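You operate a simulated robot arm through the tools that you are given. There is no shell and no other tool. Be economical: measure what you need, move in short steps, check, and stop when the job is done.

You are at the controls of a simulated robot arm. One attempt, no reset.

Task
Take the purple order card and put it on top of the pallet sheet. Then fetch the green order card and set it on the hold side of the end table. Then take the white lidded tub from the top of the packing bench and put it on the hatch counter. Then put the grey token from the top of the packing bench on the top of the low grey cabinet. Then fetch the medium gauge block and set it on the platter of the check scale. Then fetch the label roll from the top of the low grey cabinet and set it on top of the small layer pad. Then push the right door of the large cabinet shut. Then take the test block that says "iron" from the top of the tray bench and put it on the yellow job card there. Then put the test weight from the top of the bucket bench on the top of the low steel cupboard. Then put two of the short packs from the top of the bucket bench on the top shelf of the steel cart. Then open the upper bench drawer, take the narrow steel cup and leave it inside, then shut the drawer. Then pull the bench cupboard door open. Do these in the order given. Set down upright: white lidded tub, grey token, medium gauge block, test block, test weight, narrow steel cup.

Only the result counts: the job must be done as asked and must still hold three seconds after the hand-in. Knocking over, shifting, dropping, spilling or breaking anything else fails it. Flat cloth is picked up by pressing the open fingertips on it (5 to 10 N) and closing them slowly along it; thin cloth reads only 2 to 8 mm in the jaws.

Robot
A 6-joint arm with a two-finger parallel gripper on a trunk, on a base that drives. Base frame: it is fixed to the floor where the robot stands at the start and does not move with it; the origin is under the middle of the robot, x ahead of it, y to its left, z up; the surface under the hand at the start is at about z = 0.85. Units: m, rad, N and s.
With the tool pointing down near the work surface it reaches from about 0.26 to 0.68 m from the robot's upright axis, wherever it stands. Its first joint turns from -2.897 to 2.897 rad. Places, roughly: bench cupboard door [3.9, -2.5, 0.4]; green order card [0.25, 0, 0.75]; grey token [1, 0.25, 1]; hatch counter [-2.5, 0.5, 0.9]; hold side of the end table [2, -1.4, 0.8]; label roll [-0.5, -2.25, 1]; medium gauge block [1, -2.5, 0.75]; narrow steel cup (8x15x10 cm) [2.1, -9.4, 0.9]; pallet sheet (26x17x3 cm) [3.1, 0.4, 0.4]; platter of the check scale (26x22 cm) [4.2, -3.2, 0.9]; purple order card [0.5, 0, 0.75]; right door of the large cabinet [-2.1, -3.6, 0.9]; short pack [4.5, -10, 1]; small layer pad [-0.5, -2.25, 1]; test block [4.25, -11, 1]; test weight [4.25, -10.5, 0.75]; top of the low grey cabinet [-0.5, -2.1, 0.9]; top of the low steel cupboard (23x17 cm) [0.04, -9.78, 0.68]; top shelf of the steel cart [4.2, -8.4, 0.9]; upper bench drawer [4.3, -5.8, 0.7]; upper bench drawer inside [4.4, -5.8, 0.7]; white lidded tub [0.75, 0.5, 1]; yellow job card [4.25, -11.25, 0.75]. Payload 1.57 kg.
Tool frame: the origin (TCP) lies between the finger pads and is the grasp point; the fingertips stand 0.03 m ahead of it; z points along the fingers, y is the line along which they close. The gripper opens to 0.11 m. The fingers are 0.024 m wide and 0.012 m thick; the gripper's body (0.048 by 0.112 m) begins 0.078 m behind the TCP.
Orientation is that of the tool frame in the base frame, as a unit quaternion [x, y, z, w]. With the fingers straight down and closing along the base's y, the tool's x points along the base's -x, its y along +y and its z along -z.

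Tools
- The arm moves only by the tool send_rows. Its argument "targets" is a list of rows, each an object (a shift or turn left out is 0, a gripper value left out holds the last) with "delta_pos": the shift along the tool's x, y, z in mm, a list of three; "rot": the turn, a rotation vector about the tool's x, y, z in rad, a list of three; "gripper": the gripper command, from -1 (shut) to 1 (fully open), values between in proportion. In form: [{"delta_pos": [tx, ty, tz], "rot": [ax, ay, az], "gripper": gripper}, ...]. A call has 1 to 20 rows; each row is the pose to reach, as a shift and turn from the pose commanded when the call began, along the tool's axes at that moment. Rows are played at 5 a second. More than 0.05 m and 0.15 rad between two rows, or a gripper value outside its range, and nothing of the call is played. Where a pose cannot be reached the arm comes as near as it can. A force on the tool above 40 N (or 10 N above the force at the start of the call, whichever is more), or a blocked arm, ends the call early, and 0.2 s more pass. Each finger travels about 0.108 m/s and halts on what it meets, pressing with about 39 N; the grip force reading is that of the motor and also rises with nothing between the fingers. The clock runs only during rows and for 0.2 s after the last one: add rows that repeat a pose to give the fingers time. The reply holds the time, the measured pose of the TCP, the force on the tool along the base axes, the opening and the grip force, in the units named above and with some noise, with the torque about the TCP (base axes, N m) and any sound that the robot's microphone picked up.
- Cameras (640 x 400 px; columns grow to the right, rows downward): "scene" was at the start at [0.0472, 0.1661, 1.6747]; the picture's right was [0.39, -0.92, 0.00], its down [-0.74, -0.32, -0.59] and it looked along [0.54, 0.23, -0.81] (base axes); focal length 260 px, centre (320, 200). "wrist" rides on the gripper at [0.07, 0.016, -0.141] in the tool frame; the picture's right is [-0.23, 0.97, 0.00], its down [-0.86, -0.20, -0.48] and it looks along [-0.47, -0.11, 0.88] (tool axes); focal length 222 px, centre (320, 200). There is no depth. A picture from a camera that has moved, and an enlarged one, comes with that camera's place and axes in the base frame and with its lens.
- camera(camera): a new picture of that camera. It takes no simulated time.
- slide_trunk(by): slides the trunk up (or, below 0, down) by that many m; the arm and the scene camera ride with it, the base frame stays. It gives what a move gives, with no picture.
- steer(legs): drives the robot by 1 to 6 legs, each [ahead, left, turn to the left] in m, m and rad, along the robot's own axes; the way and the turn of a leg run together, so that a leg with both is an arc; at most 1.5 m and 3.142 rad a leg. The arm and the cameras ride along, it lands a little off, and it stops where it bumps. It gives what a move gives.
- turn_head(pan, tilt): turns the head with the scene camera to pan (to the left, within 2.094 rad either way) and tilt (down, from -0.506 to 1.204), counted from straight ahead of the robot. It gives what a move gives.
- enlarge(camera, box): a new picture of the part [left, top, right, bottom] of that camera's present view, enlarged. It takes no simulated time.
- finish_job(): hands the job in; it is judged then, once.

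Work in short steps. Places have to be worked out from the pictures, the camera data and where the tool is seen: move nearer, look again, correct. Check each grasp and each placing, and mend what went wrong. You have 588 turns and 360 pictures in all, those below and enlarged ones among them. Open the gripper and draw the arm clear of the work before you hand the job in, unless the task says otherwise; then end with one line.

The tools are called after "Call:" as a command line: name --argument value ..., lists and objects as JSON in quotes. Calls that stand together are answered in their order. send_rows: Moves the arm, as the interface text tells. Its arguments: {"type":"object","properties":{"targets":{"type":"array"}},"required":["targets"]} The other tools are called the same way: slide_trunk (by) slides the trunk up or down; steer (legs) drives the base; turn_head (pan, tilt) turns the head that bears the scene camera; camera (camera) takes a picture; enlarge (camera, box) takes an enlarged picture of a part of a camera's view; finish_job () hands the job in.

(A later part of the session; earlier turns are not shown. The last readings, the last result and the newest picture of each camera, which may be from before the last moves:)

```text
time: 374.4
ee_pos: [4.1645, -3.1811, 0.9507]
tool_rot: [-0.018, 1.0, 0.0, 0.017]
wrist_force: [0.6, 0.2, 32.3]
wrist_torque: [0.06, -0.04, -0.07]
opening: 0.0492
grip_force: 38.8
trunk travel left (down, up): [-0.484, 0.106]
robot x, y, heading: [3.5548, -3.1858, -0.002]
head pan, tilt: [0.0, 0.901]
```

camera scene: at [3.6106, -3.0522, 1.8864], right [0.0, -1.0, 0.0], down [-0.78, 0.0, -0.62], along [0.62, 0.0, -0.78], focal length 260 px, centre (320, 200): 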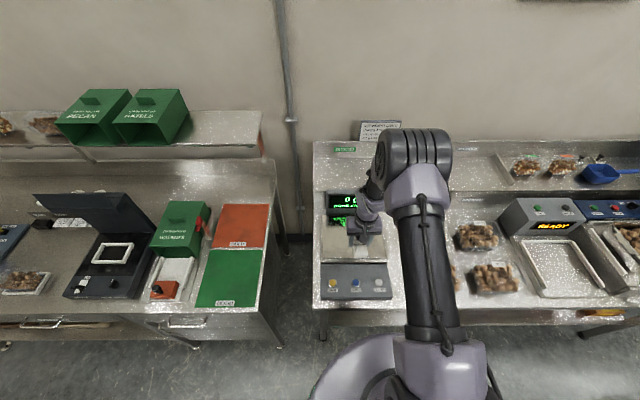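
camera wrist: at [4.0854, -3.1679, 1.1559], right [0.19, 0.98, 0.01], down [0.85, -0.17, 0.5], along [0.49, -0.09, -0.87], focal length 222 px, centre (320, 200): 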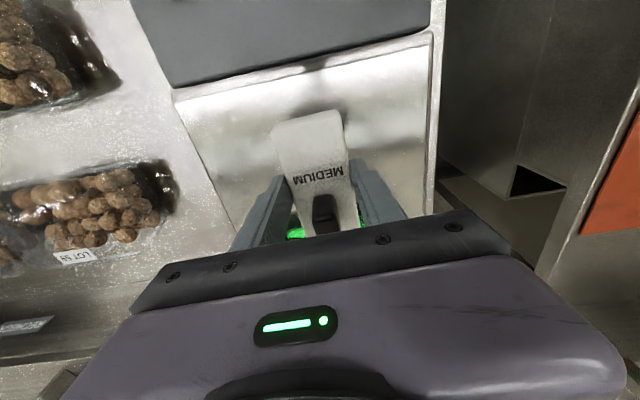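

Contact (32 N). I ease up 5 mm and release.

Call:
send_rows --targets '[{"delta_pos": [0, 0, -5], "gripper": -1}, {"delta_pos": [0, 0, -5], "gripper": 0.0}, {"delta_pos": [0, 0, -5], "gripper": 0.3}, {"delta_pos": [0, 0, -5], "gripper": 0.3}, {"delta_pos": [0, 0, -30], "gripper": 0.3}, {"delta_pos": [0, 0, -75], "gripper": 0.3}, {"delta_pos": [20, 0, -110], "gripper": 0.3}]'

Call:
camera --camera "wrist"

Call:
enlarge --camera "scene" --box '[290, 130, 470, 320]'

```text
time: 376.0
ee_pos: [4.1363, -3.1841, 1.0537]
tool_rot: [-0.016, 1.0, 0.0, 0.013]
wrist_force: [-1.1, 0.4, -0.5]
wrist_torque: [-0.01, -0.03, 0.0]
opening: 0.0715
grip_force: 0.0
trunk travel left (down, up): [-0.484, 0.106]
robot x, y, heading: [3.5532, -3.1906, -0.005]
head pan, tilt: [0.0, 0.901]
```

```text
266 pictures are left
camera wrist: at [4.0623, -3.1707, 1.1926], right [0.19, 0.98, 0.01], down [0.85, -0.17, 0.5], along [0.49, -0.09, -0.87], focal length 222 px, centre (320, 200)
```

wrist: 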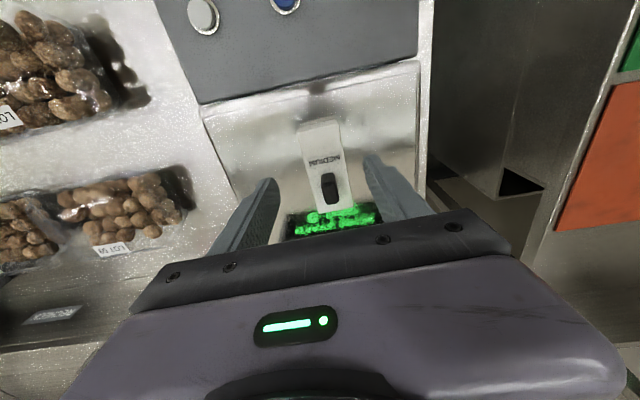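

```text
2.11 times, centred on (380, 225) of scene
camera zoom: at [3.6086, -3.0522, 1.8865], right [0.0, -1.0, 0.0], down [-0.78, 0.0, -0.62], along [0.62, 0.0, -0.78], focal length 547 px, centre (194, 147)
```

zoom: 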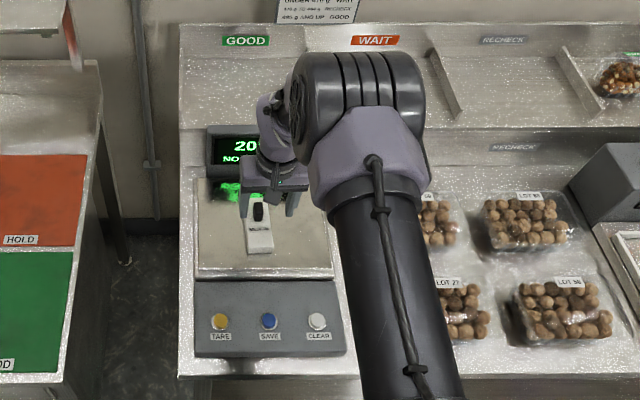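

Block set, scale reads ~200 g. Next the label roll: I tuck in, retrace the route back to the low grey cabinet.

Call:
send_rows --targets '[{"delta_pos": [45, 0, -15]}, {"delta_pos": [90, 0, -25]}, {"delta_pos": [135, 0, -30]}, {"delta_pos": [180, 0, -30]}, {"delta_pos": [210, 0, -30]}]'

Call:
steer --legs '[[-0.52, 0, 0], [0, 1.33, 0], [0, 1.33, 0]]'

Call:
steer --legs '[[-1.33, 0, 0], [-1.33, 0, 0]]'

```text
time: 377.2
ee_pos: [3.9316, -3.1882, 1.0799]
tool_rot: [-0.016, 1.0, 0.0, 0.013]
wrist_force: [0.4, -0.4, -0.1]
wrist_torque: [-0.01, 0.04, -0.02]
opening: 0.0714
grip_force: 0.2
trunk travel left (down, up): [-0.484, 0.106]
robot x, y, heading: [3.5558, -3.1886, -0.001]
head pan, tilt: [0.0, 0.901]
```

```text
time: 392.6
ee_pos: [3.4519, -0.5472, 1.0802]
tool_rot: [-0.006, 1.0, 0.0, 0.012]
wrist_force: [0.0, 0.0, -0.1]
wrist_torque: [0.01, 0.01, 0.02]
opening: 0.0714
grip_force: 0.2
trunk travel left (down, up): [-0.484, 0.106]
robot x, y, heading: [3.0747, -0.54, -0.026]
head pan, tilt: [0.0, 0.901]
```

```text
time: 405.6
ee_pos: [0.788, -0.4911, 1.0795]
tool_rot: [-0.007, 1.0, 0.0, 0.013]
wrist_force: [0.5, -0.3, -0.5]
wrist_torque: [0.0, 0.0, -0.03]
opening: 0.0715
grip_force: 0.1
trunk travel left (down, up): [-0.484, 0.106]
robot x, y, heading: [0.4094, -0.4846, -0.026]
head pan, tilt: [0.0, 0.901]
```

Call:
steer --legs '[[0, -0.9, 0], [0, -0.9, 0], [0, 0, -3.115]]'

Call:
turn_head --pan 0.3 --tilt 0.9

Call:
camera --camera "scene"

```text
time: 422.0
ee_pos: [0.0096, -2.3452, 1.0797]
tool_rot: [0.999, 0.051, -0.012, 0.001]
wrist_force: [0.3, 0.8, -0.2]
wrist_torque: [-0.03, -0.04, 0.0]
opening: 0.0714
grip_force: 0.0
trunk travel left (down, up): [-0.484, 0.106]
robot x, y, heading: [0.3882, -2.3176, -3.073]
head pan, tilt: [0.0, 0.901]
```

```text
time: 422.8
ee_pos: [0.0101, -2.3463, 1.0795]
tool_rot: [0.999, 0.05, -0.013, 0.001]
wrist_force: [-0.6, -1.0, 0.2]
wrist_torque: [0.02, -0.02, 0.03]
opening: 0.0716
grip_force: 0.1
trunk travel left (down, up): [-0.484, 0.106]
robot x, y, heading: [0.3863, -2.3215, -3.076]
head pan, tilt: [0.3, 0.901]
```

```text
264 pictures are left
camera scene: at [0.3446, -2.4876, 1.8864], right [-0.35, 0.94, 0.0], down [0.73, 0.28, -0.62], along [-0.58, -0.22, -0.78], focal length 260 px, centre (320, 200)
```

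scene: 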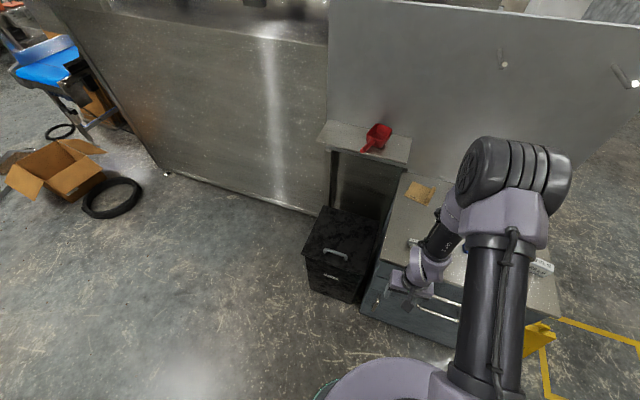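

I edge up to the cabinet's east side, at about (0.14,-2.27).

Call:
steer --legs '[[0.1, -0.05, -0.066], [0.13, 0, 0]]'

Call:
send_rows --targets '[{"delta_pos": [-40, 0, 0]}, {"delta_pos": [-80, 0, 0]}, {"delta_pos": [-120, 0, 0]}, {"delta_pos": [-120, 0, 0]}]'

Call:
camera --camera "wrist"

```text
time: 424.9
ee_pos: [-0.2227, -2.2704, 1.0797]
tool_rot: [1.0, 0.016, -0.012, 0.0]
wrist_force: [0.1, -0.3, -0.6]
wrist_torque: [-0.04, -0.01, 0.02]
opening: 0.0715
grip_force: 0.0
trunk travel left (down, up): [-0.484, 0.106]
robot x, y, heading: [0.157, -2.2734, 3.132]
head pan, tilt: [0.3, 0.901]
```

```text
time: 425.9
ee_pos: [-0.3435, -2.2715, 1.0821]
tool_rot: [1.0, 0.016, -0.012, 0.0]
wrist_force: [-0.3, -0.1, -0.5]
wrist_torque: [-0.02, -0.01, 0.03]
opening: 0.0715
grip_force: 0.1
trunk travel left (down, up): [-0.484, 0.106]
robot x, y, heading: [0.1567, -2.2681, 3.137]
head pan, tilt: [0.3, 0.901]
```

```text
263 pictures are left
camera wrist: at [-0.2688, -2.2869, 1.2215], right [-0.2, -0.98, 0.01], down [-0.85, 0.17, 0.5], along [-0.49, 0.09, -0.87], focal length 222 px, centre (320, 200)
```

wrist: 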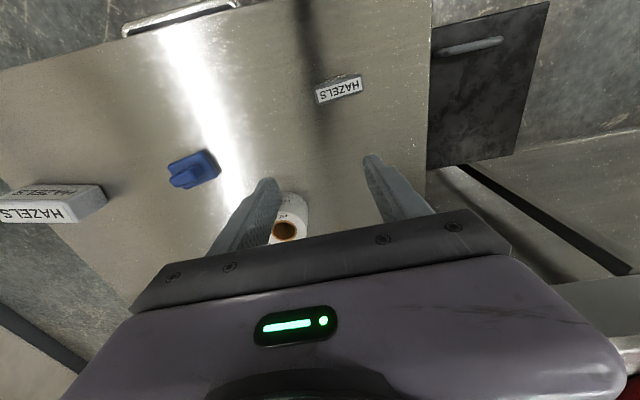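

The roll stands at about (-0.466,-2.195), ~5.5 cm wide. I move over it with jaws at 9 cm and look.

Call:
send_rows --targets '[{"delta_pos": [-30, -20, 5], "gripper": 0.7}, {"delta_pos": [-60, -40, 15], "gripper": 0.7}, {"delta_pos": [-90, -60, 30], "gripper": 0.7}, {"delta_pos": [-119, -80, 50], "gripper": 0.7}, {"delta_pos": [-119, -80, 60], "gripper": 0.7}]'

Call:
camera --camera "wrist"

```text
time: 427.1
ee_pos: [-0.463, -2.1971, 1.0233]
tool_rot: [1.0, 0.016, -0.013, 0.0]
wrist_force: [-0.9, -0.1, -0.1]
wrist_torque: [-0.01, 0.02, 0.01]
opening: 0.0935
grip_force: 0.1
trunk travel left (down, up): [-0.484, 0.106]
robot x, y, heading: [0.1515, -2.2729, 3.137]
head pan, tilt: [0.3, 0.901]
```

```text
262 pictures are left
camera wrist: at [-0.39, -2.212, 1.1638], right [-0.2, -0.98, 0.01], down [-0.85, 0.17, 0.5], along [-0.49, 0.09, -0.87], focal length 222 px, centre (320, 200)
```

wrist: 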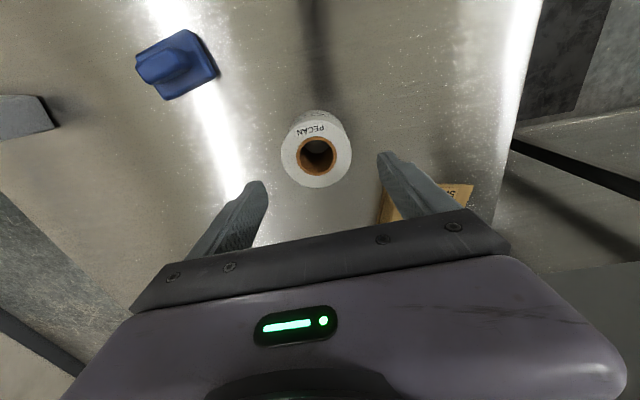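

Well centred. I lower to z≈0.922 and close.

Call:
send_rows --targets '[{"delta_pos": [0, 0, 40]}, {"delta_pos": [0, 0, 80]}, {"delta_pos": [0, 0, 100]}, {"delta_pos": [0, 0, 100], "gripper": 0.2}, {"delta_pos": [0, 0, 100], "gripper": -0.4}, {"delta_pos": [0, 0, 100], "gripper": -1}, {"delta_pos": [0, 0, 100], "gripper": -1}]'

Call:
camera --camera "wrist"

```text
time: 428.7
ee_pos: [-0.4601, -2.1945, 0.9346]
tool_rot: [1.0, 0.016, -0.017, -0.001]
wrist_force: [-4.8, 10.2, 36.8]
wrist_torque: [-0.5, -0.36, 0.14]
opening: 0.0673
grip_force: 39.2
out of reach, approached as far as the arm can: row 3, 4, 5, 6, 7
trunk travel left (down, up): [-0.484, 0.106]
robot x, y, heading: [0.1531, -2.2734, 3.137]
head pan, tilt: [0.3, 0.901]
```

```text
261 pictures are left
camera wrist: at [-0.3867, -2.2109, 1.073], right [-0.2, -0.98, 0.01], down [-0.84, 0.17, 0.51], along [-0.5, 0.09, -0.86], focal length 222 px, centre (320, 200)
```

wrist: 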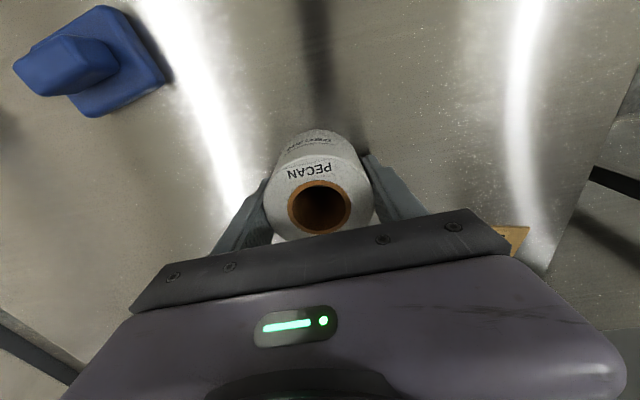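

Roll gripped at 67 mm. I lift with the trunk and check.

Call:
slide_trunk --by 0.08

Call:
camera --camera "wrist"

```text
time: 429.9
ee_pos: [-0.4588, -2.1989, 1.0108]
tool_rot: [1.0, 0.016, -0.012, 0.001]
wrist_force: [0.1, -0.8, -1.9]
wrist_torque: [0.0, 0.01, -0.02]
opening: 0.0671
grip_force: 39.1
trunk travel left (down, up): [-0.564, 0.026]
robot x, y, heading: [0.1562, -2.2714, 3.138]
head pan, tilt: [0.3, 0.901]
```

```text
260 pictures are left
camera wrist: at [-0.3862, -2.2129, 1.1494], right [-0.2, -0.98, 0.01], down [-0.85, 0.17, 0.5], along [-0.49, 0.09, -0.87], focal length 222 px, centre (320, 200)
```

wrist: 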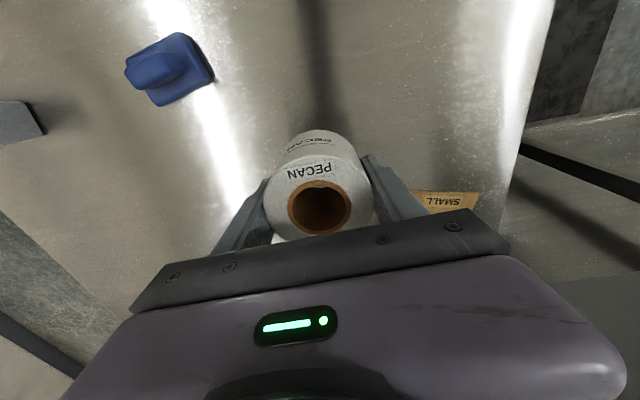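

Roll is held. I look at the pad with the scene camera, enlarged.

Call:
turn_head --pan 0.2 --tilt 1.1

Call:
enlarge --camera "scene" --box '[280, 80, 480, 260]'

```text
time: 430.6
ee_pos: [-0.4593, -2.1978, 1.011]
tool_rot: [1.0, 0.016, -0.014, 0.001]
wrist_force: [0.4, 0.3, -1.2]
wrist_torque: [0.07, -0.02, 0.0]
opening: 0.0671
grip_force: 39.1
trunk travel left (down, up): [-0.564, 0.026]
robot x, y, heading: [0.1578, -2.2735, 3.132]
head pan, tilt: [0.201, 1.1]
```

```text
2.22 times, centred on (380, 170) of scene
camera zoom: at [0.1122, -2.4265, 1.9526], right [-0.19, 0.98, 0.0], down [0.87, 0.17, -0.45], along [-0.45, -0.09, -0.89], focal length 578 px, centre (187, 267)
```

zoom: 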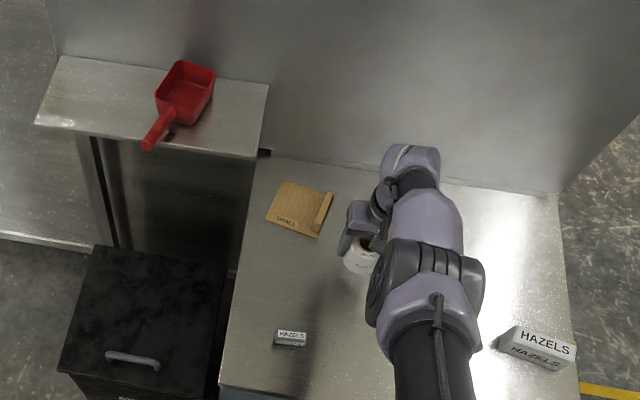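

Pad's flat part is centred near (-0.60,-2.33), about 0.75 m away: too far with the trunk this high. I'll lower the trunk while raising the arm, then edge closer.

Call:
send_rows --targets '[{"delta_pos": [0, 0, -40]}, {"delta_pos": [0, 0, -80]}, {"delta_pos": [0, 0, -120]}, {"delta_pos": [0, 0, -160]}, {"delta_pos": [0, 0, -200]}]'

Call:
slide_trunk --by -0.2

Call:
send_rows --targets '[{"delta_pos": [0, 0, -40]}, {"delta_pos": [0, 0, -80]}, {"delta_pos": [0, 0, -120]}, {"delta_pos": [0, 0, -160]}]'

Call:
slide_trunk --by -0.12

Call:
steer --legs '[[0.05, 0.05, 0]]'

```text
time: 431.8
ee_pos: [-0.4539, -2.1975, 1.2104]
tool_rot: [1.0, 0.017, -0.012, 0.0]
wrist_force: [1.0, -0.3, -0.7]
wrist_torque: [-0.01, 0.02, 0.03]
opening: 0.0671
grip_force: 39.1
trunk travel left (down, up): [-0.564, 0.026]
robot x, y, heading: [0.1554, -2.2705, 3.134]
head pan, tilt: [0.201, 1.1]
```

```text
time: 434.0
ee_pos: [-0.4543, -2.1991, 1.0112]
tool_rot: [1.0, 0.015, -0.013, 0.0]
wrist_force: [-0.5, 0.0, -1.4]
wrist_torque: [0.0, 0.01, 0.04]
opening: 0.0673
grip_force: 38.7
trunk travel left (down, up): [-0.364, 0.226]
robot x, y, heading: [0.1565, -2.2686, 3.133]
head pan, tilt: [0.201, 1.1]
```

```text
time: 435.0
ee_pos: [-0.4473, -2.2003, 1.1686]
tool_rot: [1.0, 0.016, -0.013, 0.0]
wrist_force: [-0.1, 0.2, -1.5]
wrist_torque: [0.01, 0.03, -0.01]
opening: 0.0671
grip_force: 38.8
trunk travel left (down, up): [-0.364, 0.226]
robot x, y, heading: [0.1554, -2.2719, 3.13]
head pan, tilt: [0.201, 1.1]
```

```text
time: 436.5
ee_pos: [-0.4506, -2.1983, 1.0485]
tool_rot: [1.0, 0.016, -0.013, -0.001]
wrist_force: [-1.0, 0.2, -0.7]
wrist_torque: [0.02, 0.03, 0.02]
opening: 0.0673
grip_force: 39.0
trunk travel left (down, up): [-0.244, 0.346]
robot x, y, heading: [0.1563, -2.2693, 3.137]
head pan, tilt: [0.201, 1.1]
```

```text
time: 437.5
ee_pos: [-0.5007, -2.2494, 1.049]
tool_rot: [1.0, 0.016, -0.012, 0.0]
wrist_force: [-0.4, -0.4, -2.3]
wrist_torque: [0.01, -0.04, -0.02]
opening: 0.0674
grip_force: 39.1
trunk travel left (down, up): [-0.244, 0.346]
robot x, y, heading: [0.104, -2.3215, 3.134]
head pan, tilt: [0.201, 1.1]
```

No bump. I move over the pad at (-0.595,-2.333) and look.

Call:
send_rows --targets '[{"delta_pos": [-25, 20, 0]}, {"delta_pos": [-50, 40, 0]}, {"delta_pos": [-75, 60, 0]}, {"delta_pos": [-97, 80, 0]}, {"delta_pos": [-97, 80, 0]}]'

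Call:
camera --camera "wrist"

Call:
enlarge --camera "scene" --box '[280, 80, 480, 260]'

```text
time: 438.7
ee_pos: [-0.5918, -2.333, 1.0527]
tool_rot: [1.0, 0.016, -0.012, 0.0]
wrist_force: [0.4, -0.2, -0.9]
wrist_torque: [0.0, 0.05, -0.01]
opening: 0.0671
grip_force: 39.0
trunk travel left (down, up): [-0.244, 0.346]
robot x, y, heading: [0.1051, -2.3231, 3.133]
head pan, tilt: [0.201, 1.1]
```

```text
258 pictures are left
camera wrist: at [-0.5197, -2.3471, 1.1908], right [-0.2, -0.98, 0.01], down [-0.85, 0.17, 0.5], along [-0.49, 0.09, -0.87], focal length 222 px, centre (320, 200)
```

wrist: 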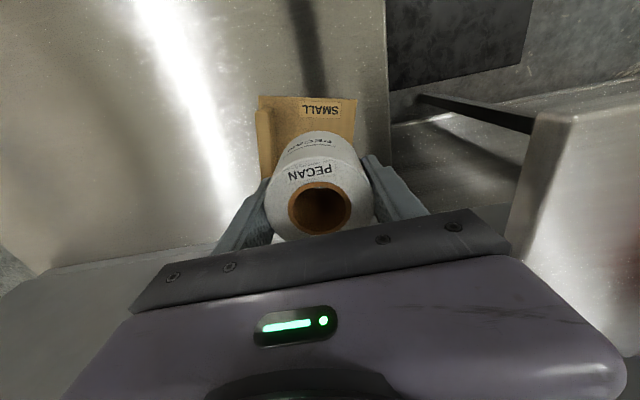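

```text
2.22 times, centred on (380, 170) of scene
camera zoom: at [0.062, -2.4767, 1.6326], right [-0.19, 0.98, 0.0], down [0.87, 0.17, -0.45], along [-0.45, -0.09, -0.89], focal length 578 px, centre (187, 267)
```

zoom: 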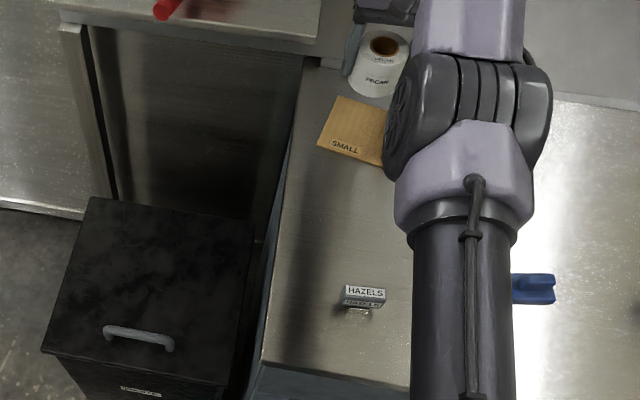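

Roll is over the pad's flat part; I nudge 5 mm away from its raised rim, lower 8 cm by trunk, and look.

Call:
send_rows --targets '[{"delta_pos": [0, 5, 0]}, {"delta_pos": [0, 5, 0]}]'

Call:
slide_trunk --by -0.08

Call:
camera --camera "wrist"

```text
time: 439.3
ee_pos: [-0.5935, -2.3375, 1.0518]
tool_rot: [1.0, 0.016, -0.013, 0.0]
wrist_force: [-0.1, -0.1, -0.2]
wrist_torque: [-0.02, -0.03, -0.01]
opening: 0.0671
grip_force: 39.0
trunk travel left (down, up): [-0.244, 0.346]
robot x, y, heading: [0.1061, -2.3231, 3.131]
head pan, tilt: [0.201, 1.1]
```

```text
time: 440.5
ee_pos: [-0.5945, -2.3382, 0.9723]
tool_rot: [1.0, 0.017, -0.012, 0.0]
wrist_force: [-0.4, 0.0, -1.5]
wrist_torque: [-0.01, -0.01, -0.02]
opening: 0.0671
grip_force: 38.2
trunk travel left (down, up): [-0.164, 0.426]
robot x, y, heading: [0.1035, -2.3188, 3.134]
head pan, tilt: [0.201, 1.1]
```

```text
256 pictures are left
camera wrist: at [-0.5204, -2.3521, 1.1111], right [-0.2, -0.98, 0.01], down [-0.85, 0.17, 0.5], along [-0.49, 0.09, -0.87], focal length 222 px, centre (320, 200)
```

wrist: 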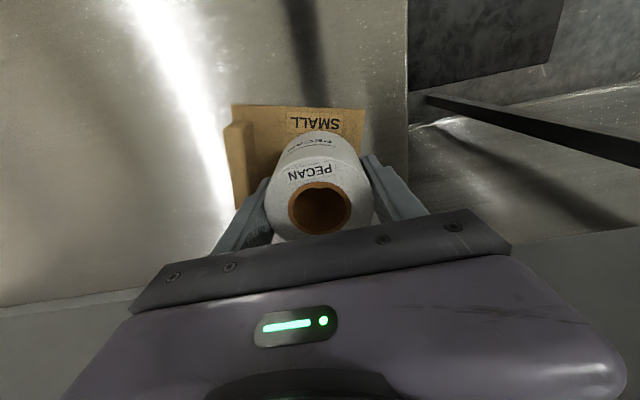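

Good alignment. I lower in 5 mm steps to contact.

Call:
send_rows --targets '[{"delta_pos": [0, 0, 8]}, {"delta_pos": [0, 0, 14]}, {"delta_pos": [0, 0, 19]}, {"delta_pos": [0, 0, 24]}, {"delta_pos": [0, 0, 29]}, {"delta_pos": [0, 0, 34]}, {"delta_pos": [0, 0, 39]}]'

```text
time: 442.1
ee_pos: [-0.5942, -2.3368, 0.9375]
tool_rot: [1.0, 0.016, -0.017, -0.001]
wrist_force: [-2.2, 1.9, 32.5]
wrist_torque: [-0.01, -0.12, -0.04]
opening: 0.0672
grip_force: 39.2
trunk travel left (down, up): [-0.164, 0.426]
robot x, y, heading: [0.1025, -2.3243, 3.131]
head pan, tilt: [0.201, 1.1]
```

Contact (32 N). I ease off, open just a little, and rise.

Call:
send_rows --targets '[{"delta_pos": [0, 0, -4], "gripper": -1}, {"delta_pos": [0, 0, -4], "gripper": 0.35}, {"delta_pos": [0, 0, -4], "gripper": 0.42}, {"delta_pos": [0, 0, -4], "gripper": 0.42}, {"delta_pos": [0, 0, -35], "gripper": 0.42}, {"delta_pos": [0, 0, -80], "gripper": 0.42}, {"delta_pos": [0, 0, -120], "gripper": 0.42}]'

Call:
camera --camera "wrist"

```text
time: 443.7
ee_pos: [-0.5828, -2.3399, 1.0521]
tool_rot: [1.0, 0.017, -0.013, 0.0]
wrist_force: [-0.2, 0.6, 0.4]
wrist_torque: [-0.01, 0.01, 0.0]
opening: 0.0779
grip_force: 0.0
out of reach, approached as far as the arm can: row 6, 7
trunk travel left (down, up): [-0.164, 0.426]
robot x, y, heading: [0.104, -2.3182, 3.134]
head pan, tilt: [0.201, 1.1]
```

```text
255 pictures are left
camera wrist: at [-0.5099, -2.3537, 1.1918], right [-0.2, -0.98, 0.01], down [-0.85, 0.17, 0.5], along [-0.49, 0.09, -0.87], focal length 222 px, centre (320, 200)
```

wrist: 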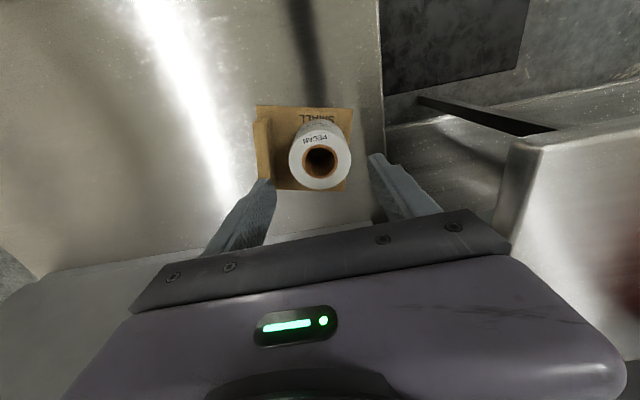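

The roll stands on the pad. Next, the large cabinet's right door: I tuck the arm, back off and look southwest.

Call:
send_rows --targets '[{"delta_pos": [45, 0, 0]}, {"delta_pos": [90, 0, 0]}, {"delta_pos": [135, 0, 0]}, {"delta_pos": [180, 0, 0]}, {"delta_pos": [225, 0, 0]}, {"delta_pos": [260, 0, 0]}, {"delta_pos": [300, 0, 0]}]'

Call:
steer --legs '[[-0.35, 0, 0], [0, 1.3, 0]]'

Call:
turn_head --pan 0.3 --tilt 0.4

Call:
camera --camera "scene"

```text
time: 445.3
ee_pos: [-0.5786, -2.3363, 1.0635]
tool_rot: [1.0, 0.017, -0.012, 0.0]
wrist_force: [-0.1, -0.5, -0.3]
wrist_torque: [0.02, -0.02, 0.03]
opening: 0.0779
grip_force: 0.0
out of reach, approached as far as the arm can: row 1, 2, 3, 4, 5, 6, 7
trunk travel left (down, up): [-0.164, 0.426]
robot x, y, heading: [0.1054, -2.3186, 3.134]
head pan, tilt: [0.201, 1.1]
```

```text
time: 453.8
ee_pos: [-0.2262, -3.6782, 1.0644]
tool_rot: [1.0, 0.02, -0.011, 0.001]
wrist_force: [0.8, -0.2, 0.1]
wrist_torque: [0.0, -0.01, -0.01]
opening: 0.0782
grip_force: 0.0
trunk travel left (down, up): [-0.164, 0.426]
robot x, y, heading: [0.4562, -3.66, -3.148]
head pan, tilt: [0.201, 1.1]
```

```text
time: 454.9
ee_pos: [-0.2261, -3.6783, 1.0642]
tool_rot: [1.0, 0.02, -0.012, 0.0]
wrist_force: [0.0, 0.3, 0.0]
wrist_torque: [0.0, 0.03, -0.02]
opening: 0.0781
grip_force: 0.2
trunk travel left (down, up): [-0.164, 0.426]
robot x, y, heading: [0.4562, -3.6613, -3.144]
head pan, tilt: [0.3, 0.4]
```

```text
254 pictures are left
camera scene: at [0.3882, -3.8278, 1.6093], right [-0.3, 0.96, 0.0], down [0.37, 0.12, -0.92], along [-0.88, -0.27, -0.39], focal length 260 px, centre (320, 200)
```

scene: 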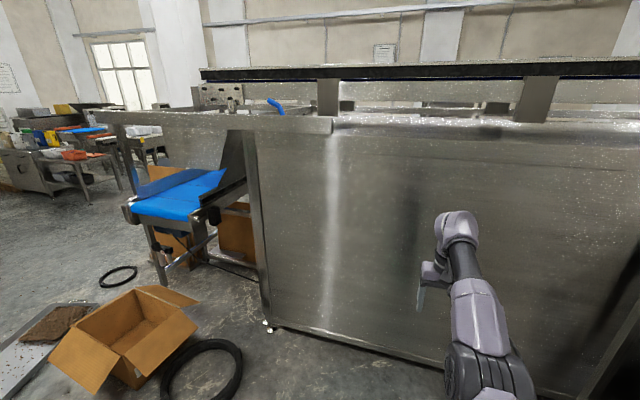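

The arm did not retract; I try again with a slight descent.

Call:
send_rows --targets '[{"delta_pos": [20, 0, 20]}, {"delta_pos": [50, 0, 40]}, {"delta_pos": [90, 0, 60]}, {"delta_pos": [130, 0, 60]}, {"delta_pos": [170, 0, 60]}, {"delta_pos": [210, 0, 60]}, {"delta_pos": [250, 0, 60]}, {"delta_pos": [290, 0, 60]}]'

```text
time: 456.7
ee_pos: [-0.2303, -3.6775, 1.0367]
tool_rot: [1.0, 0.021, -0.011, 0.001]
wrist_force: [-0.9, -1.0, 0.0]
wrist_torque: [0.0, 0.0, 0.04]
opening: 0.0783
grip_force: 0.0
out of reach, approached as far as the arm can: row 1, 2, 3, 4, 5, 6, 7, 8
trunk travel left (down, up): [-0.164, 0.426]
robot x, y, heading: [0.4525, -3.6596, -3.145]
head pan, tilt: [0.3, 0.4]
```

Call:
send_rows --targets '[{"delta_pos": [0, 0, 40]}, {"delta_pos": [0, 0, 80]}, {"delta_pos": [0, 0, 120]}, {"delta_pos": [0, 0, 150]}]'

Call:
turn_head --pan -0.1 --tilt 0.9

Call:
camera --camera "scene"

```text
time: 457.7
ee_pos: [-0.2386, -3.6808, 0.8977]
tool_rot: [1.0, 0.02, -0.01, -0.001]
wrist_force: [-0.3, -0.2, 0.9]
wrist_torque: [0.0, -0.02, -0.02]
opening: 0.0783
grip_force: 0.1
out of reach, approached as far as the arm can: row 1, 2, 3, 4
trunk travel left (down, up): [-0.164, 0.426]
robot x, y, heading: [0.4576, -3.6579, -3.145]
head pan, tilt: [0.3, 0.4]
```

```text
time: 458.6
ee_pos: [-0.2372, -3.6782, 0.8968]
tool_rot: [1.0, 0.021, -0.01, 0.001]
wrist_force: [-0.4, 0.5, -0.1]
wrist_torque: [0.0, -0.01, 0.03]
opening: 0.0778
grip_force: 0.0
trunk travel left (down, up): [-0.164, 0.426]
robot x, y, heading: [0.4553, -3.6571, -3.141]
head pan, tilt: [-0.099, 0.901]
```

```text
253 pictures are left
camera scene: at [0.4015, -3.7929, 1.5664], right [0.1, 1.0, 0.0], down [0.78, -0.08, -0.62], along [-0.62, 0.06, -0.78], focal length 260 px, centre (320, 200)
```

scene: 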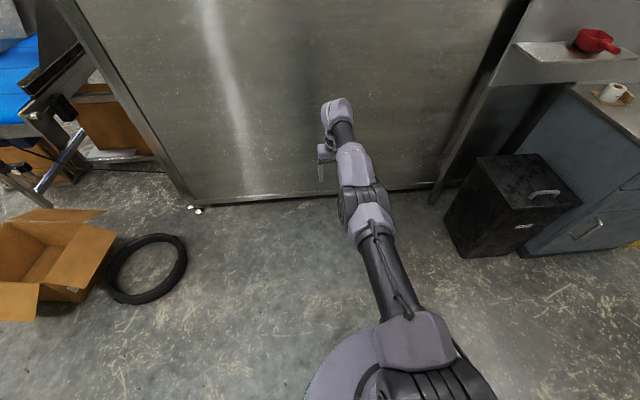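

The arm seems stuck fully stretched (singular). I tilt the tool to bend the elbow, then retract.

Call:
send_rows --targets '[{"delta_pos": [0, 0, 0], "rot": [0, -0.13, 0]}, {"delta_pos": [0, 0, 0], "rot": [0, -0.26, 0]}, {"delta_pos": [0, 0, 0], "rot": [0, -0.39, 0]}, {"delta_pos": [30, 0, 0], "rot": [0, -0.45, 0]}, {"delta_pos": [70, 0, 0], "rot": [0, -0.45, 0]}, {"delta_pos": [110, 0, 0], "rot": [0, -0.45, 0]}, {"delta_pos": [150, 0, 0], "rot": [0, -0.45, 0]}]'

```text
time: 460.2
ee_pos: [-0.3081, -3.6789, 0.8027]
tool_rot: [0.981, 0.024, -0.19, 0.002]
wrist_force: [0.6, 0.9, 0.1]
wrist_torque: [-0.01, -0.01, -0.01]
opening: 0.0778
grip_force: 0.0
out of reach, approached as far as the arm can: row 1, 2, 3, 4, 5, 6, 7
trunk travel left (down, up): [-0.164, 0.426]
robot x, y, heading: [0.4535, -3.6542, -3.141]
head pan, tilt: [-0.099, 0.901]
```

Call:
send_rows --targets '[{"delta_pos": [0, 40, -20], "rot": [0, 0.1, 0]}, {"delta_pos": [0, 80, -40], "rot": [0, 0.2, 0]}, {"delta_pos": [20, 110, -70], "rot": [0, 0.3, 0]}, {"delta_pos": [50, 110, -100], "rot": [0, 0.38, 0]}, {"delta_pos": [90, 110, -120], "rot": [0, 0.38, 0]}, {"delta_pos": [130, 110, -140], "rot": [0, 0.38, 0]}]'

Call:
camera --camera "scene"

```text
time: 461.6
ee_pos: [-0.2185, -3.7889, 0.8773]
tool_rot: [1.0, 0.024, 0.0, -0.004]
wrist_force: [0.8, 1.0, 0.6]
wrist_torque: [0.03, -0.03, 0.0]
opening: 0.0783
grip_force: 0.0
out of reach, approached as far as the arm can: row 1, 2, 3, 5, 6
trunk travel left (down, up): [-0.164, 0.426]
robot x, y, heading: [0.4564, -3.6571, -3.139]
head pan, tilt: [-0.099, 0.901]
```

```text
252 pictures are left
camera scene: at [0.4016, -3.793, 1.5664], right [0.1, 1.0, 0.0], down [0.78, -0.08, -0.62], along [-0.62, 0.06, -0.78], focal length 260 px, centre (320, 200)
```

scene: 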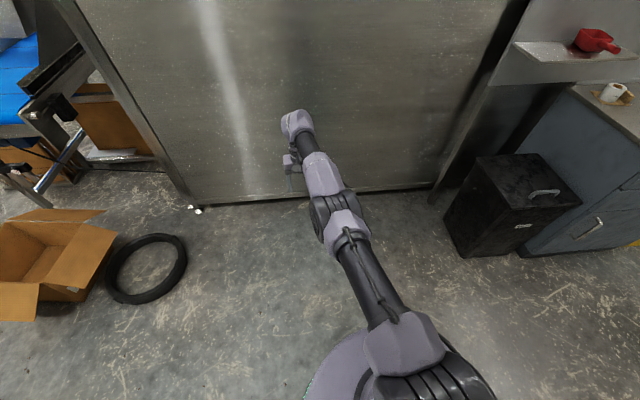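

Call:
send_rows --targets '[{"delta_pos": [5, 0, 0]}, {"delta_pos": [10, 0, 0]}, {"delta_pos": [20, 0, 0]}, {"delta_pos": [30, 0, 0]}, {"delta_pos": [40, 0, 0]}, {"delta_pos": [60, 0, 0]}, {"delta_pos": [80, 0, 0]}, {"delta_pos": [100, 0, 0]}]'

```text
time: 463.4
ee_pos: [-0.2186, -3.7921, 0.8766]
tool_rot: [1.0, 0.024, 0.001, -0.003]
wrist_force: [0.2, 0.2, -0.1]
wrist_torque: [0.02, 0.04, 0.0]
opening: 0.0781
grip_force: 0.2
out of reach, approached as far as the arm can: row 1, 2, 3, 4, 5, 6, 7, 8
trunk travel left (down, up): [-0.164, 0.426]
robot x, y, heading: [0.452, -3.6594, -3.141]
head pan, tilt: [-0.099, 0.901]
```

Call:
send_rows --targets '[{"delta_pos": [0, 0, 45]}, {"delta_pos": [0, 0, 90]}, {"delta_pos": [0, 0, 135]}, {"delta_pos": [0, 0, 180]}, {"delta_pos": [0, 0, 225]}, {"delta_pos": [0, 0, 270]}, {"delta_pos": [40, 0, 270]}, {"delta_pos": [80, 0, 270]}, {"delta_pos": [120, 0, 270]}]'

Call:
camera --camera "scene"

```text
time: 465.4
ee_pos: [-0.1354, -3.7796, 0.6023]
tool_rot: [1.0, 0.024, -0.002, -0.003]
wrist_force: [-0.2, -0.6, 0.2]
wrist_torque: [0.0, -0.02, 0.01]
opening: 0.0781
grip_force: 0.0
out of reach, approached as far as the arm can: row 2, 3, 4, 5, 6, 7, 9
trunk travel left (down, up): [-0.164, 0.426]
robot x, y, heading: [0.4592, -3.6603, -3.143]
head pan, tilt: [-0.099, 0.901]
```

```text
251 pictures are left
camera scene: at [0.4016, -3.7929, 1.5664], right [0.1, 1.0, 0.0], down [0.78, -0.08, -0.62], along [-0.62, 0.06, -0.78], focal length 260 px, centre (320, 200)
```

scene: 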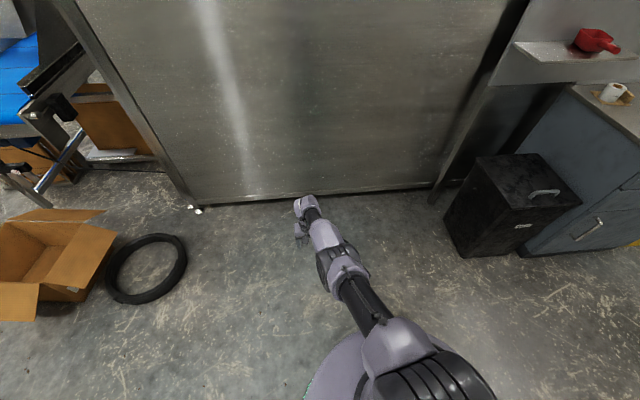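

Call:
send_rows --targets '[{"delta_pos": [-20, 0, 0]}, {"delta_pos": [-20, 0, -45]}, {"delta_pos": [-20, 0, -90]}, {"delta_pos": [-20, 0, -135]}, {"delta_pos": [-20, 0, -180]}, {"delta_pos": [-20, 0, -225]}, {"delta_pos": [-20, 0, -270]}, {"delta_pos": [-20, 0, -310]}]'

```text
time: 467.2
ee_pos: [-0.1549, -3.786, 0.913]
tool_rot: [1.0, 0.025, -0.002, -0.004]
wrist_force: [0.2, 0.5, 0.8]
wrist_torque: [-0.03, -0.03, -0.03]
opening: 0.0781
grip_force: 0.2
out of reach, approached as far as the arm can: row 1
trunk travel left (down, up): [-0.164, 0.426]
robot x, y, heading: [0.4585, -3.6537, -3.138]
head pan, tilt: [-0.099, 0.901]
```

That freed the elbow. Now I retract to the tucked pose.

Call:
send_rows --targets '[{"delta_pos": [30, -20, -20]}, {"delta_pos": [70, -40, -40]}, {"delta_pos": [110, -60, -60]}, {"delta_pos": [150, -80, -80]}, {"delta_pos": [190, -100, -100]}, {"delta_pos": [230, -120, -120]}]'

Call:
slide_trunk --by 0.15

```text
time: 468.6
ee_pos: [0.0725, -3.659, 1.037]
tool_rot: [1.0, 0.024, -0.002, -0.004]
wrist_force: [-0.2, -0.5, -0.6]
wrist_torque: [0.0, -0.02, -0.01]
opening: 0.0779
grip_force: 0.1
trunk travel left (down, up): [-0.164, 0.426]
robot x, y, heading: [0.4593, -3.6536, -3.139]
head pan, tilt: [-0.099, 0.901]
```

```text
time: 470.4
ee_pos: [0.0713, -3.6582, 1.1861]
tool_rot: [1.0, 0.023, -0.001, -0.003]
wrist_force: [0.2, -0.7, -0.1]
wrist_torque: [0.0, 0.05, 0.02]
opening: 0.078
grip_force: 0.1
trunk travel left (down, up): [-0.314, 0.276]
robot x, y, heading: [0.4568, -3.6608, -3.146]
head pan, tilt: [-0.099, 0.901]
```

Tucked. I look around to the south-west for the large cabinet.

Call:
turn_head --pan 0.8 --tilt 0.3

Call:
camera --camera "scene"

```text
time: 471.6
ee_pos: [0.0705, -3.6587, 1.1866]
tool_rot: [1.0, 0.024, -0.002, -0.003]
wrist_force: [0.2, 0.2, 0.6]
wrist_torque: [0.02, 0.0, 0.0]
opening: 0.0783
grip_force: 0.0
trunk travel left (down, up): [-0.314, 0.276]
robot x, y, heading: [0.4557, -3.6559, -3.141]
head pan, tilt: [0.799, 0.3]
```

```text
250 pictures are left
camera scene: at [0.4116, -3.8673, 1.7686], right [-0.72, 0.7, 0.0], down [0.21, 0.21, -0.96], along [-0.67, -0.68, -0.3], focal length 260 px, centre (320, 200)
```

scene: 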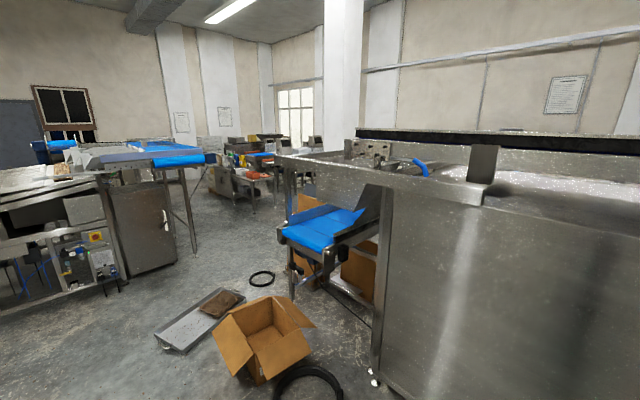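

The big steel unit is ahead; its doors may be on its west side. I drive round by the north (y≈-0.9) and look.

Call:
steer --legs '[[0, -1.4, 0], [0, -1.35, 0], [1.5, 0, 0]]'

Call:
turn_head --pan 0.8 --tilt 0.4

Call:
camera --camera "scene"

```text
time: 491.5
ee_pos: [-1.4661, -1.0973, 1.1863]
tool_rot: [0.998, 0.057, -0.001, -0.003]
wrist_force: [-0.1, 0.3, -0.9]
wrist_torque: [-0.01, -0.01, -0.01]
opening: 0.0782
grip_force: 0.2
trunk travel left (down, up): [-0.314, 0.276]
robot x, y, heading: [-1.0867, -1.0728, -3.074]
head pan, tilt: [0.799, 0.3]
```

```text
time: 492.2
ee_pos: [-1.4666, -1.0975, 1.1878]
tool_rot: [0.998, 0.058, -0.001, -0.004]
wrist_force: [0.8, 0.1, 0.3]
wrist_torque: [0.0, 0.01, 0.02]
opening: 0.0779
grip_force: 0.0
trunk travel left (down, up): [-0.314, 0.276]
robot x, y, heading: [-1.0808, -1.0739, -3.072]
head pan, tilt: [0.799, 0.4]
```

```text
249 pictures are left
camera scene: at [-1.1128, -1.2824, 1.7594], right [-0.76, 0.65, 0.0], down [0.25, 0.3, -0.92], along [-0.6, -0.7, -0.39], focal length 260 px, centre (320, 200)
```

scene: 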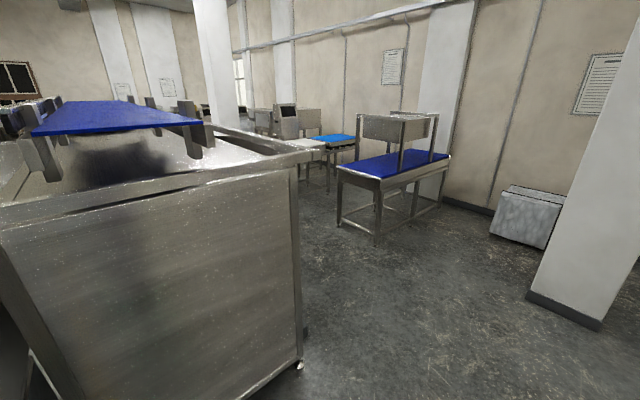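

The unit's west face is at x≈-1.8 and there is an aisle to x≈-3.5. I drive into it and look south-east.

Call:
steer --legs '[[1.5, 0, 0], [0.05, 0.8, 0], [0, 0, 1.5]]'

Call:
turn_head --pan 0.3 --tilt 0.45

Call:
camera --camera "scene"

```text
time: 507.3
ee_pos: [-2.5834, -2.3797, 1.1861]
tool_rot: [0.684, 0.729, -0.003, -0.001]
wrist_force: [-0.3, 0.1, -0.3]
wrist_torque: [0.01, -0.02, -0.01]
opening: 0.0782
grip_force: 0.0
trunk travel left (down, up): [-0.314, 0.276]
robot x, y, heading: [-2.5894, -1.9933, -1.556]
head pan, tilt: [0.799, 0.4]
```

```text
time: 508.3
ee_pos: [-2.5836, -2.3804, 1.1869]
tool_rot: [0.684, 0.73, -0.004, -0.001]
wrist_force: [0.2, -0.6, -0.3]
wrist_torque: [0.01, 0.03, -0.01]
opening: 0.0782
grip_force: 0.1
trunk travel left (down, up): [-0.314, 0.276]
robot x, y, heading: [-2.5866, -1.9927, -1.551]
head pan, tilt: [0.3, 0.45]
```

```text
248 pictures are left
camera scene: at [-2.423, -2.0613, 1.7547], right [-0.95, -0.31, 0.0], down [-0.14, 0.41, -0.9], along [0.28, -0.86, -0.44], focal length 260 px, centre (320, 200)
```

scene: 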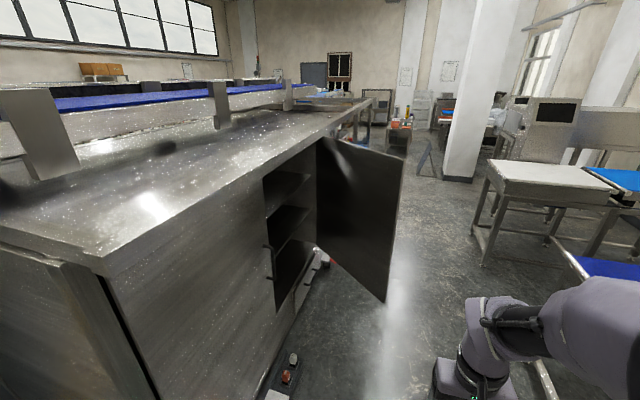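

The open right door hinges near (-1.78,-4.04) with its free edge near (-2.45,-3.55). I'll drive west of it to (-2.95,-4.0), then turn to face north-east to push it shut.

Call:
steer --legs '[[0, -0.36, -0.02], [1.0, 0, 0], [1.0, 0, 0], [0, 0, 2.02]]'

Call:
turn_head --pan 0.2 --tilt 0.6

Call:
camera --camera "scene"

```text
time: 525.0
ee_pos: [-2.5989, -3.7596, 1.186]
tool_rot: [-0.293, 0.956, -0.002, 0.003]
wrist_force: [0.1, -0.9, -0.5]
wrist_torque: [0.0, 0.01, 0.01]
opening: 0.0781
grip_force: 0.0
trunk travel left (down, up): [-0.314, 0.276]
robot x, y, heading: [-2.9255, -3.962, 0.549]
head pan, tilt: [0.3, 0.45]
```

```text
time: 525.7
ee_pos: [-2.599, -3.7582, 1.187]
tool_rot: [-0.294, 0.956, -0.003, 0.003]
wrist_force: [0.4, -0.4, 0.0]
wrist_torque: [0.0, 0.01, -0.02]
opening: 0.0781
grip_force: 0.0
trunk travel left (down, up): [-0.314, 0.276]
robot x, y, heading: [-2.9276, -3.9597, 0.551]
head pan, tilt: [0.201, 0.6]
```

```text
247 pictures are left
camera scene: at [-2.9531, -3.7945, 1.7412], right [0.68, -0.73, 0.0], down [-0.41, -0.38, -0.83], along [0.6, 0.56, -0.56], focal length 260 px, centre (320, 200)
```

scene: 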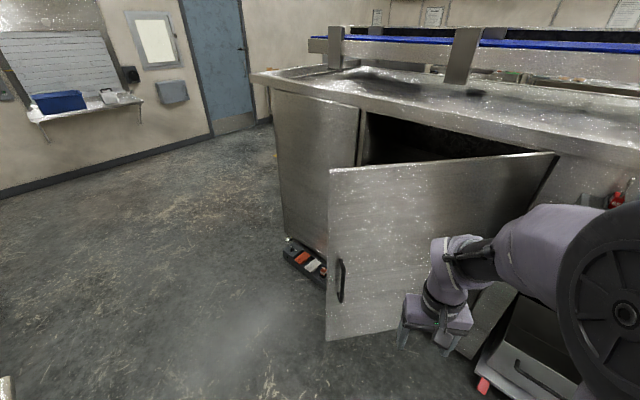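

Refined: hinge ≈(-1.72,-3.85), free edge ≈(-2.38,-3.36). I close the fingers, extend the arm to ~0.5 m at z≈1.0, then drive up and push the door's outer face.

Call:
send_rows --targets '[{"delta_pos": [-30, 0, 35], "gripper": -1}, {"delta_pos": [-60, 0, 75], "gripper": -1}, {"delta_pos": [-90, 0, 115], "gripper": -1}, {"delta_pos": [-120, 0, 150], "gripper": -1}, {"delta_pos": [-120, 0, 170], "gripper": -1}]'

Call:
steer --legs '[[0.28, 0, 0]]'

Call:
camera --camera "scene"

```text
time: 526.9
ee_pos: [-2.4979, -3.6934, 1.0189]
tool_rot: [-0.293, 0.956, -0.003, 0.003]
wrist_force: [-0.6, 0.1, -0.1]
wrist_torque: [0.0, -0.02, 0.01]
opening: 0.0
grip_force: 21.5
trunk travel left (down, up): [-0.314, 0.276]
robot x, y, heading: [-2.9292, -3.962, 0.551]
head pan, tilt: [0.201, 0.6]
```

```text
time: 528.8
ee_pos: [-2.2661, -3.5513, 1.0174]
tool_rot: [-0.294, 0.956, -0.004, 0.002]
wrist_force: [0.0, 0.8, 0.1]
wrist_torque: [-0.01, 0.01, 0.0]
opening: 0.0
grip_force: 21.4
trunk travel left (down, up): [-0.314, 0.276]
robot x, y, heading: [-2.6958, -3.8197, 0.55]
head pan, tilt: [0.201, 0.6]
```

```text
246 pictures are left
camera scene: at [-2.721, -3.6526, 1.7411], right [0.68, -0.73, 0.0], down [-0.41, -0.39, -0.82], along [0.6, 0.56, -0.57], focal length 260 px, centre (320, 200)
```

scene: 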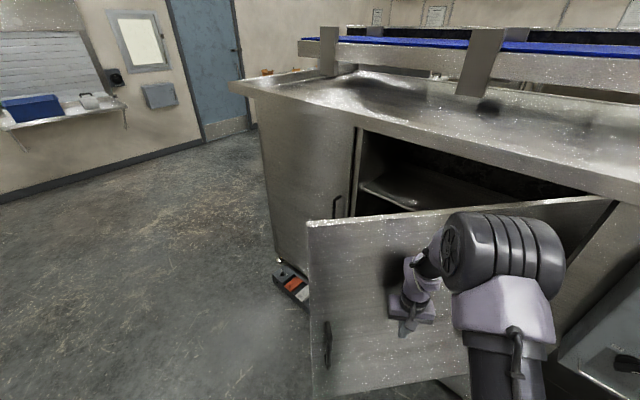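

Just short of contact. I drive ahead 0.2 m and check force and door.

Call:
steer --legs '[[0.2, 0, 0]]'

Call:
camera --camera "scene"

```text
time: 530.4
ee_pos: [-2.0978, -3.4427, 1.0174]
tool_rot: [-0.296, 0.955, -0.003, 0.003]
wrist_force: [1.1, 0.1, 0.1]
wrist_torque: [0.03, 0.04, -0.01]
opening: 0.0
grip_force: 21.4
trunk travel left (down, up): [-0.314, 0.276]
robot x, y, heading: [-2.5268, -3.7151, 0.554]
head pan, tilt: [0.201, 0.6]
```

```text
245 pictures are left
camera scene: at [-2.5514, -3.5477, 1.7411], right [0.69, -0.73, 0.0], down [-0.41, -0.39, -0.82], along [0.6, 0.57, -0.57], focal length 260 px, centre (320, 200)
```

scene: 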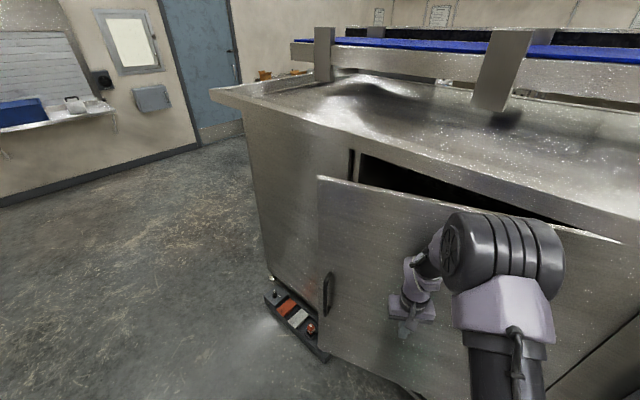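

The door is closing. I check the floor box near its free edge before pushing on.

Call:
enlarge --camera "scene" --box '[240, 240, 420, 400]'

```text
2.50 times, centred on (330, 320) of scene
camera zoom: at [-2.5514, -3.5477, 1.7411], right [0.69, -0.73, 0.0], down [-0.41, -0.39, -0.82], along [0.6, 0.57, -0.57], focal length 650 px, centre (295, -100)
```

zoom: 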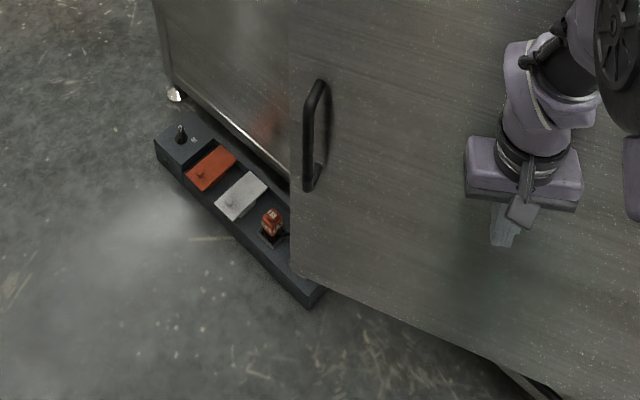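

The box seems lower than the door's bottom edge. I continue in small steps and watch it.

Call:
steer --legs '[[0.09, 0, 0]]'

Call:
enlarge --camera "scene" --box '[220, 120, 460, 400]'

```text
time: 531.5
ee_pos: [-2.0225, -3.3959, 1.0177]
tool_rot: [-0.298, 0.955, -0.003, 0.002]
wrist_force: [-0.1, 0.3, -0.3]
wrist_torque: [0.0, 0.03, 0.0]
opening: 0.0001
grip_force: 20.9
trunk travel left (down, up): [-0.314, 0.276]
robot x, y, heading: [-2.4525, -3.6643, 0.555]
head pan, tilt: [0.201, 0.6]
```

```text
1.43 times, centred on (340, 260) of scene
camera zoom: at [-2.4771, -3.5013, 1.7411], right [0.69, -0.73, 0.0], down [-0.41, -0.39, -0.82], along [0.6, 0.57, -0.57], focal length 371 px, centre (291, 114)
```

zoom: 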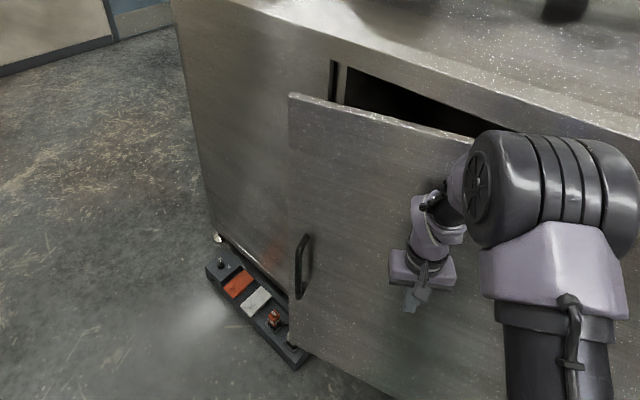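

Call:
steer --legs '[[0.1, 0, 0]]'

Call:
enlarge --camera "scene" --box '[220, 120, 460, 400]'

```text
time: 532.7
ee_pos: [-1.9416, -3.3431, 1.0182]
tool_rot: [-0.298, 0.955, -0.003, 0.002]
wrist_force: [0.3, -0.9, -0.4]
wrist_torque: [0.01, 0.02, -0.02]
opening: 0.0
grip_force: 21.5
trunk travel left (down, up): [-0.314, 0.276]
robot x, y, heading: [-2.3687, -3.6198, 0.561]
head pan, tilt: [0.201, 0.6]
```

```text
1.43 times, centred on (340, 260) of scene
camera zoom: at [-2.3941, -3.4493, 1.7411], right [0.69, -0.72, 0.0], down [-0.41, -0.39, -0.82], along [0.6, 0.57, -0.57], focal length 371 px, centre (291, 114)
```

zoom: 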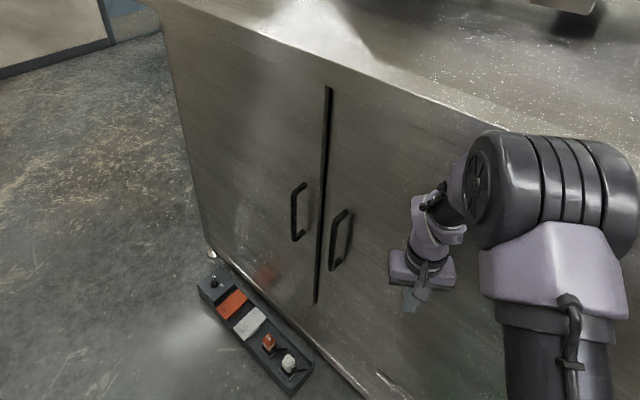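

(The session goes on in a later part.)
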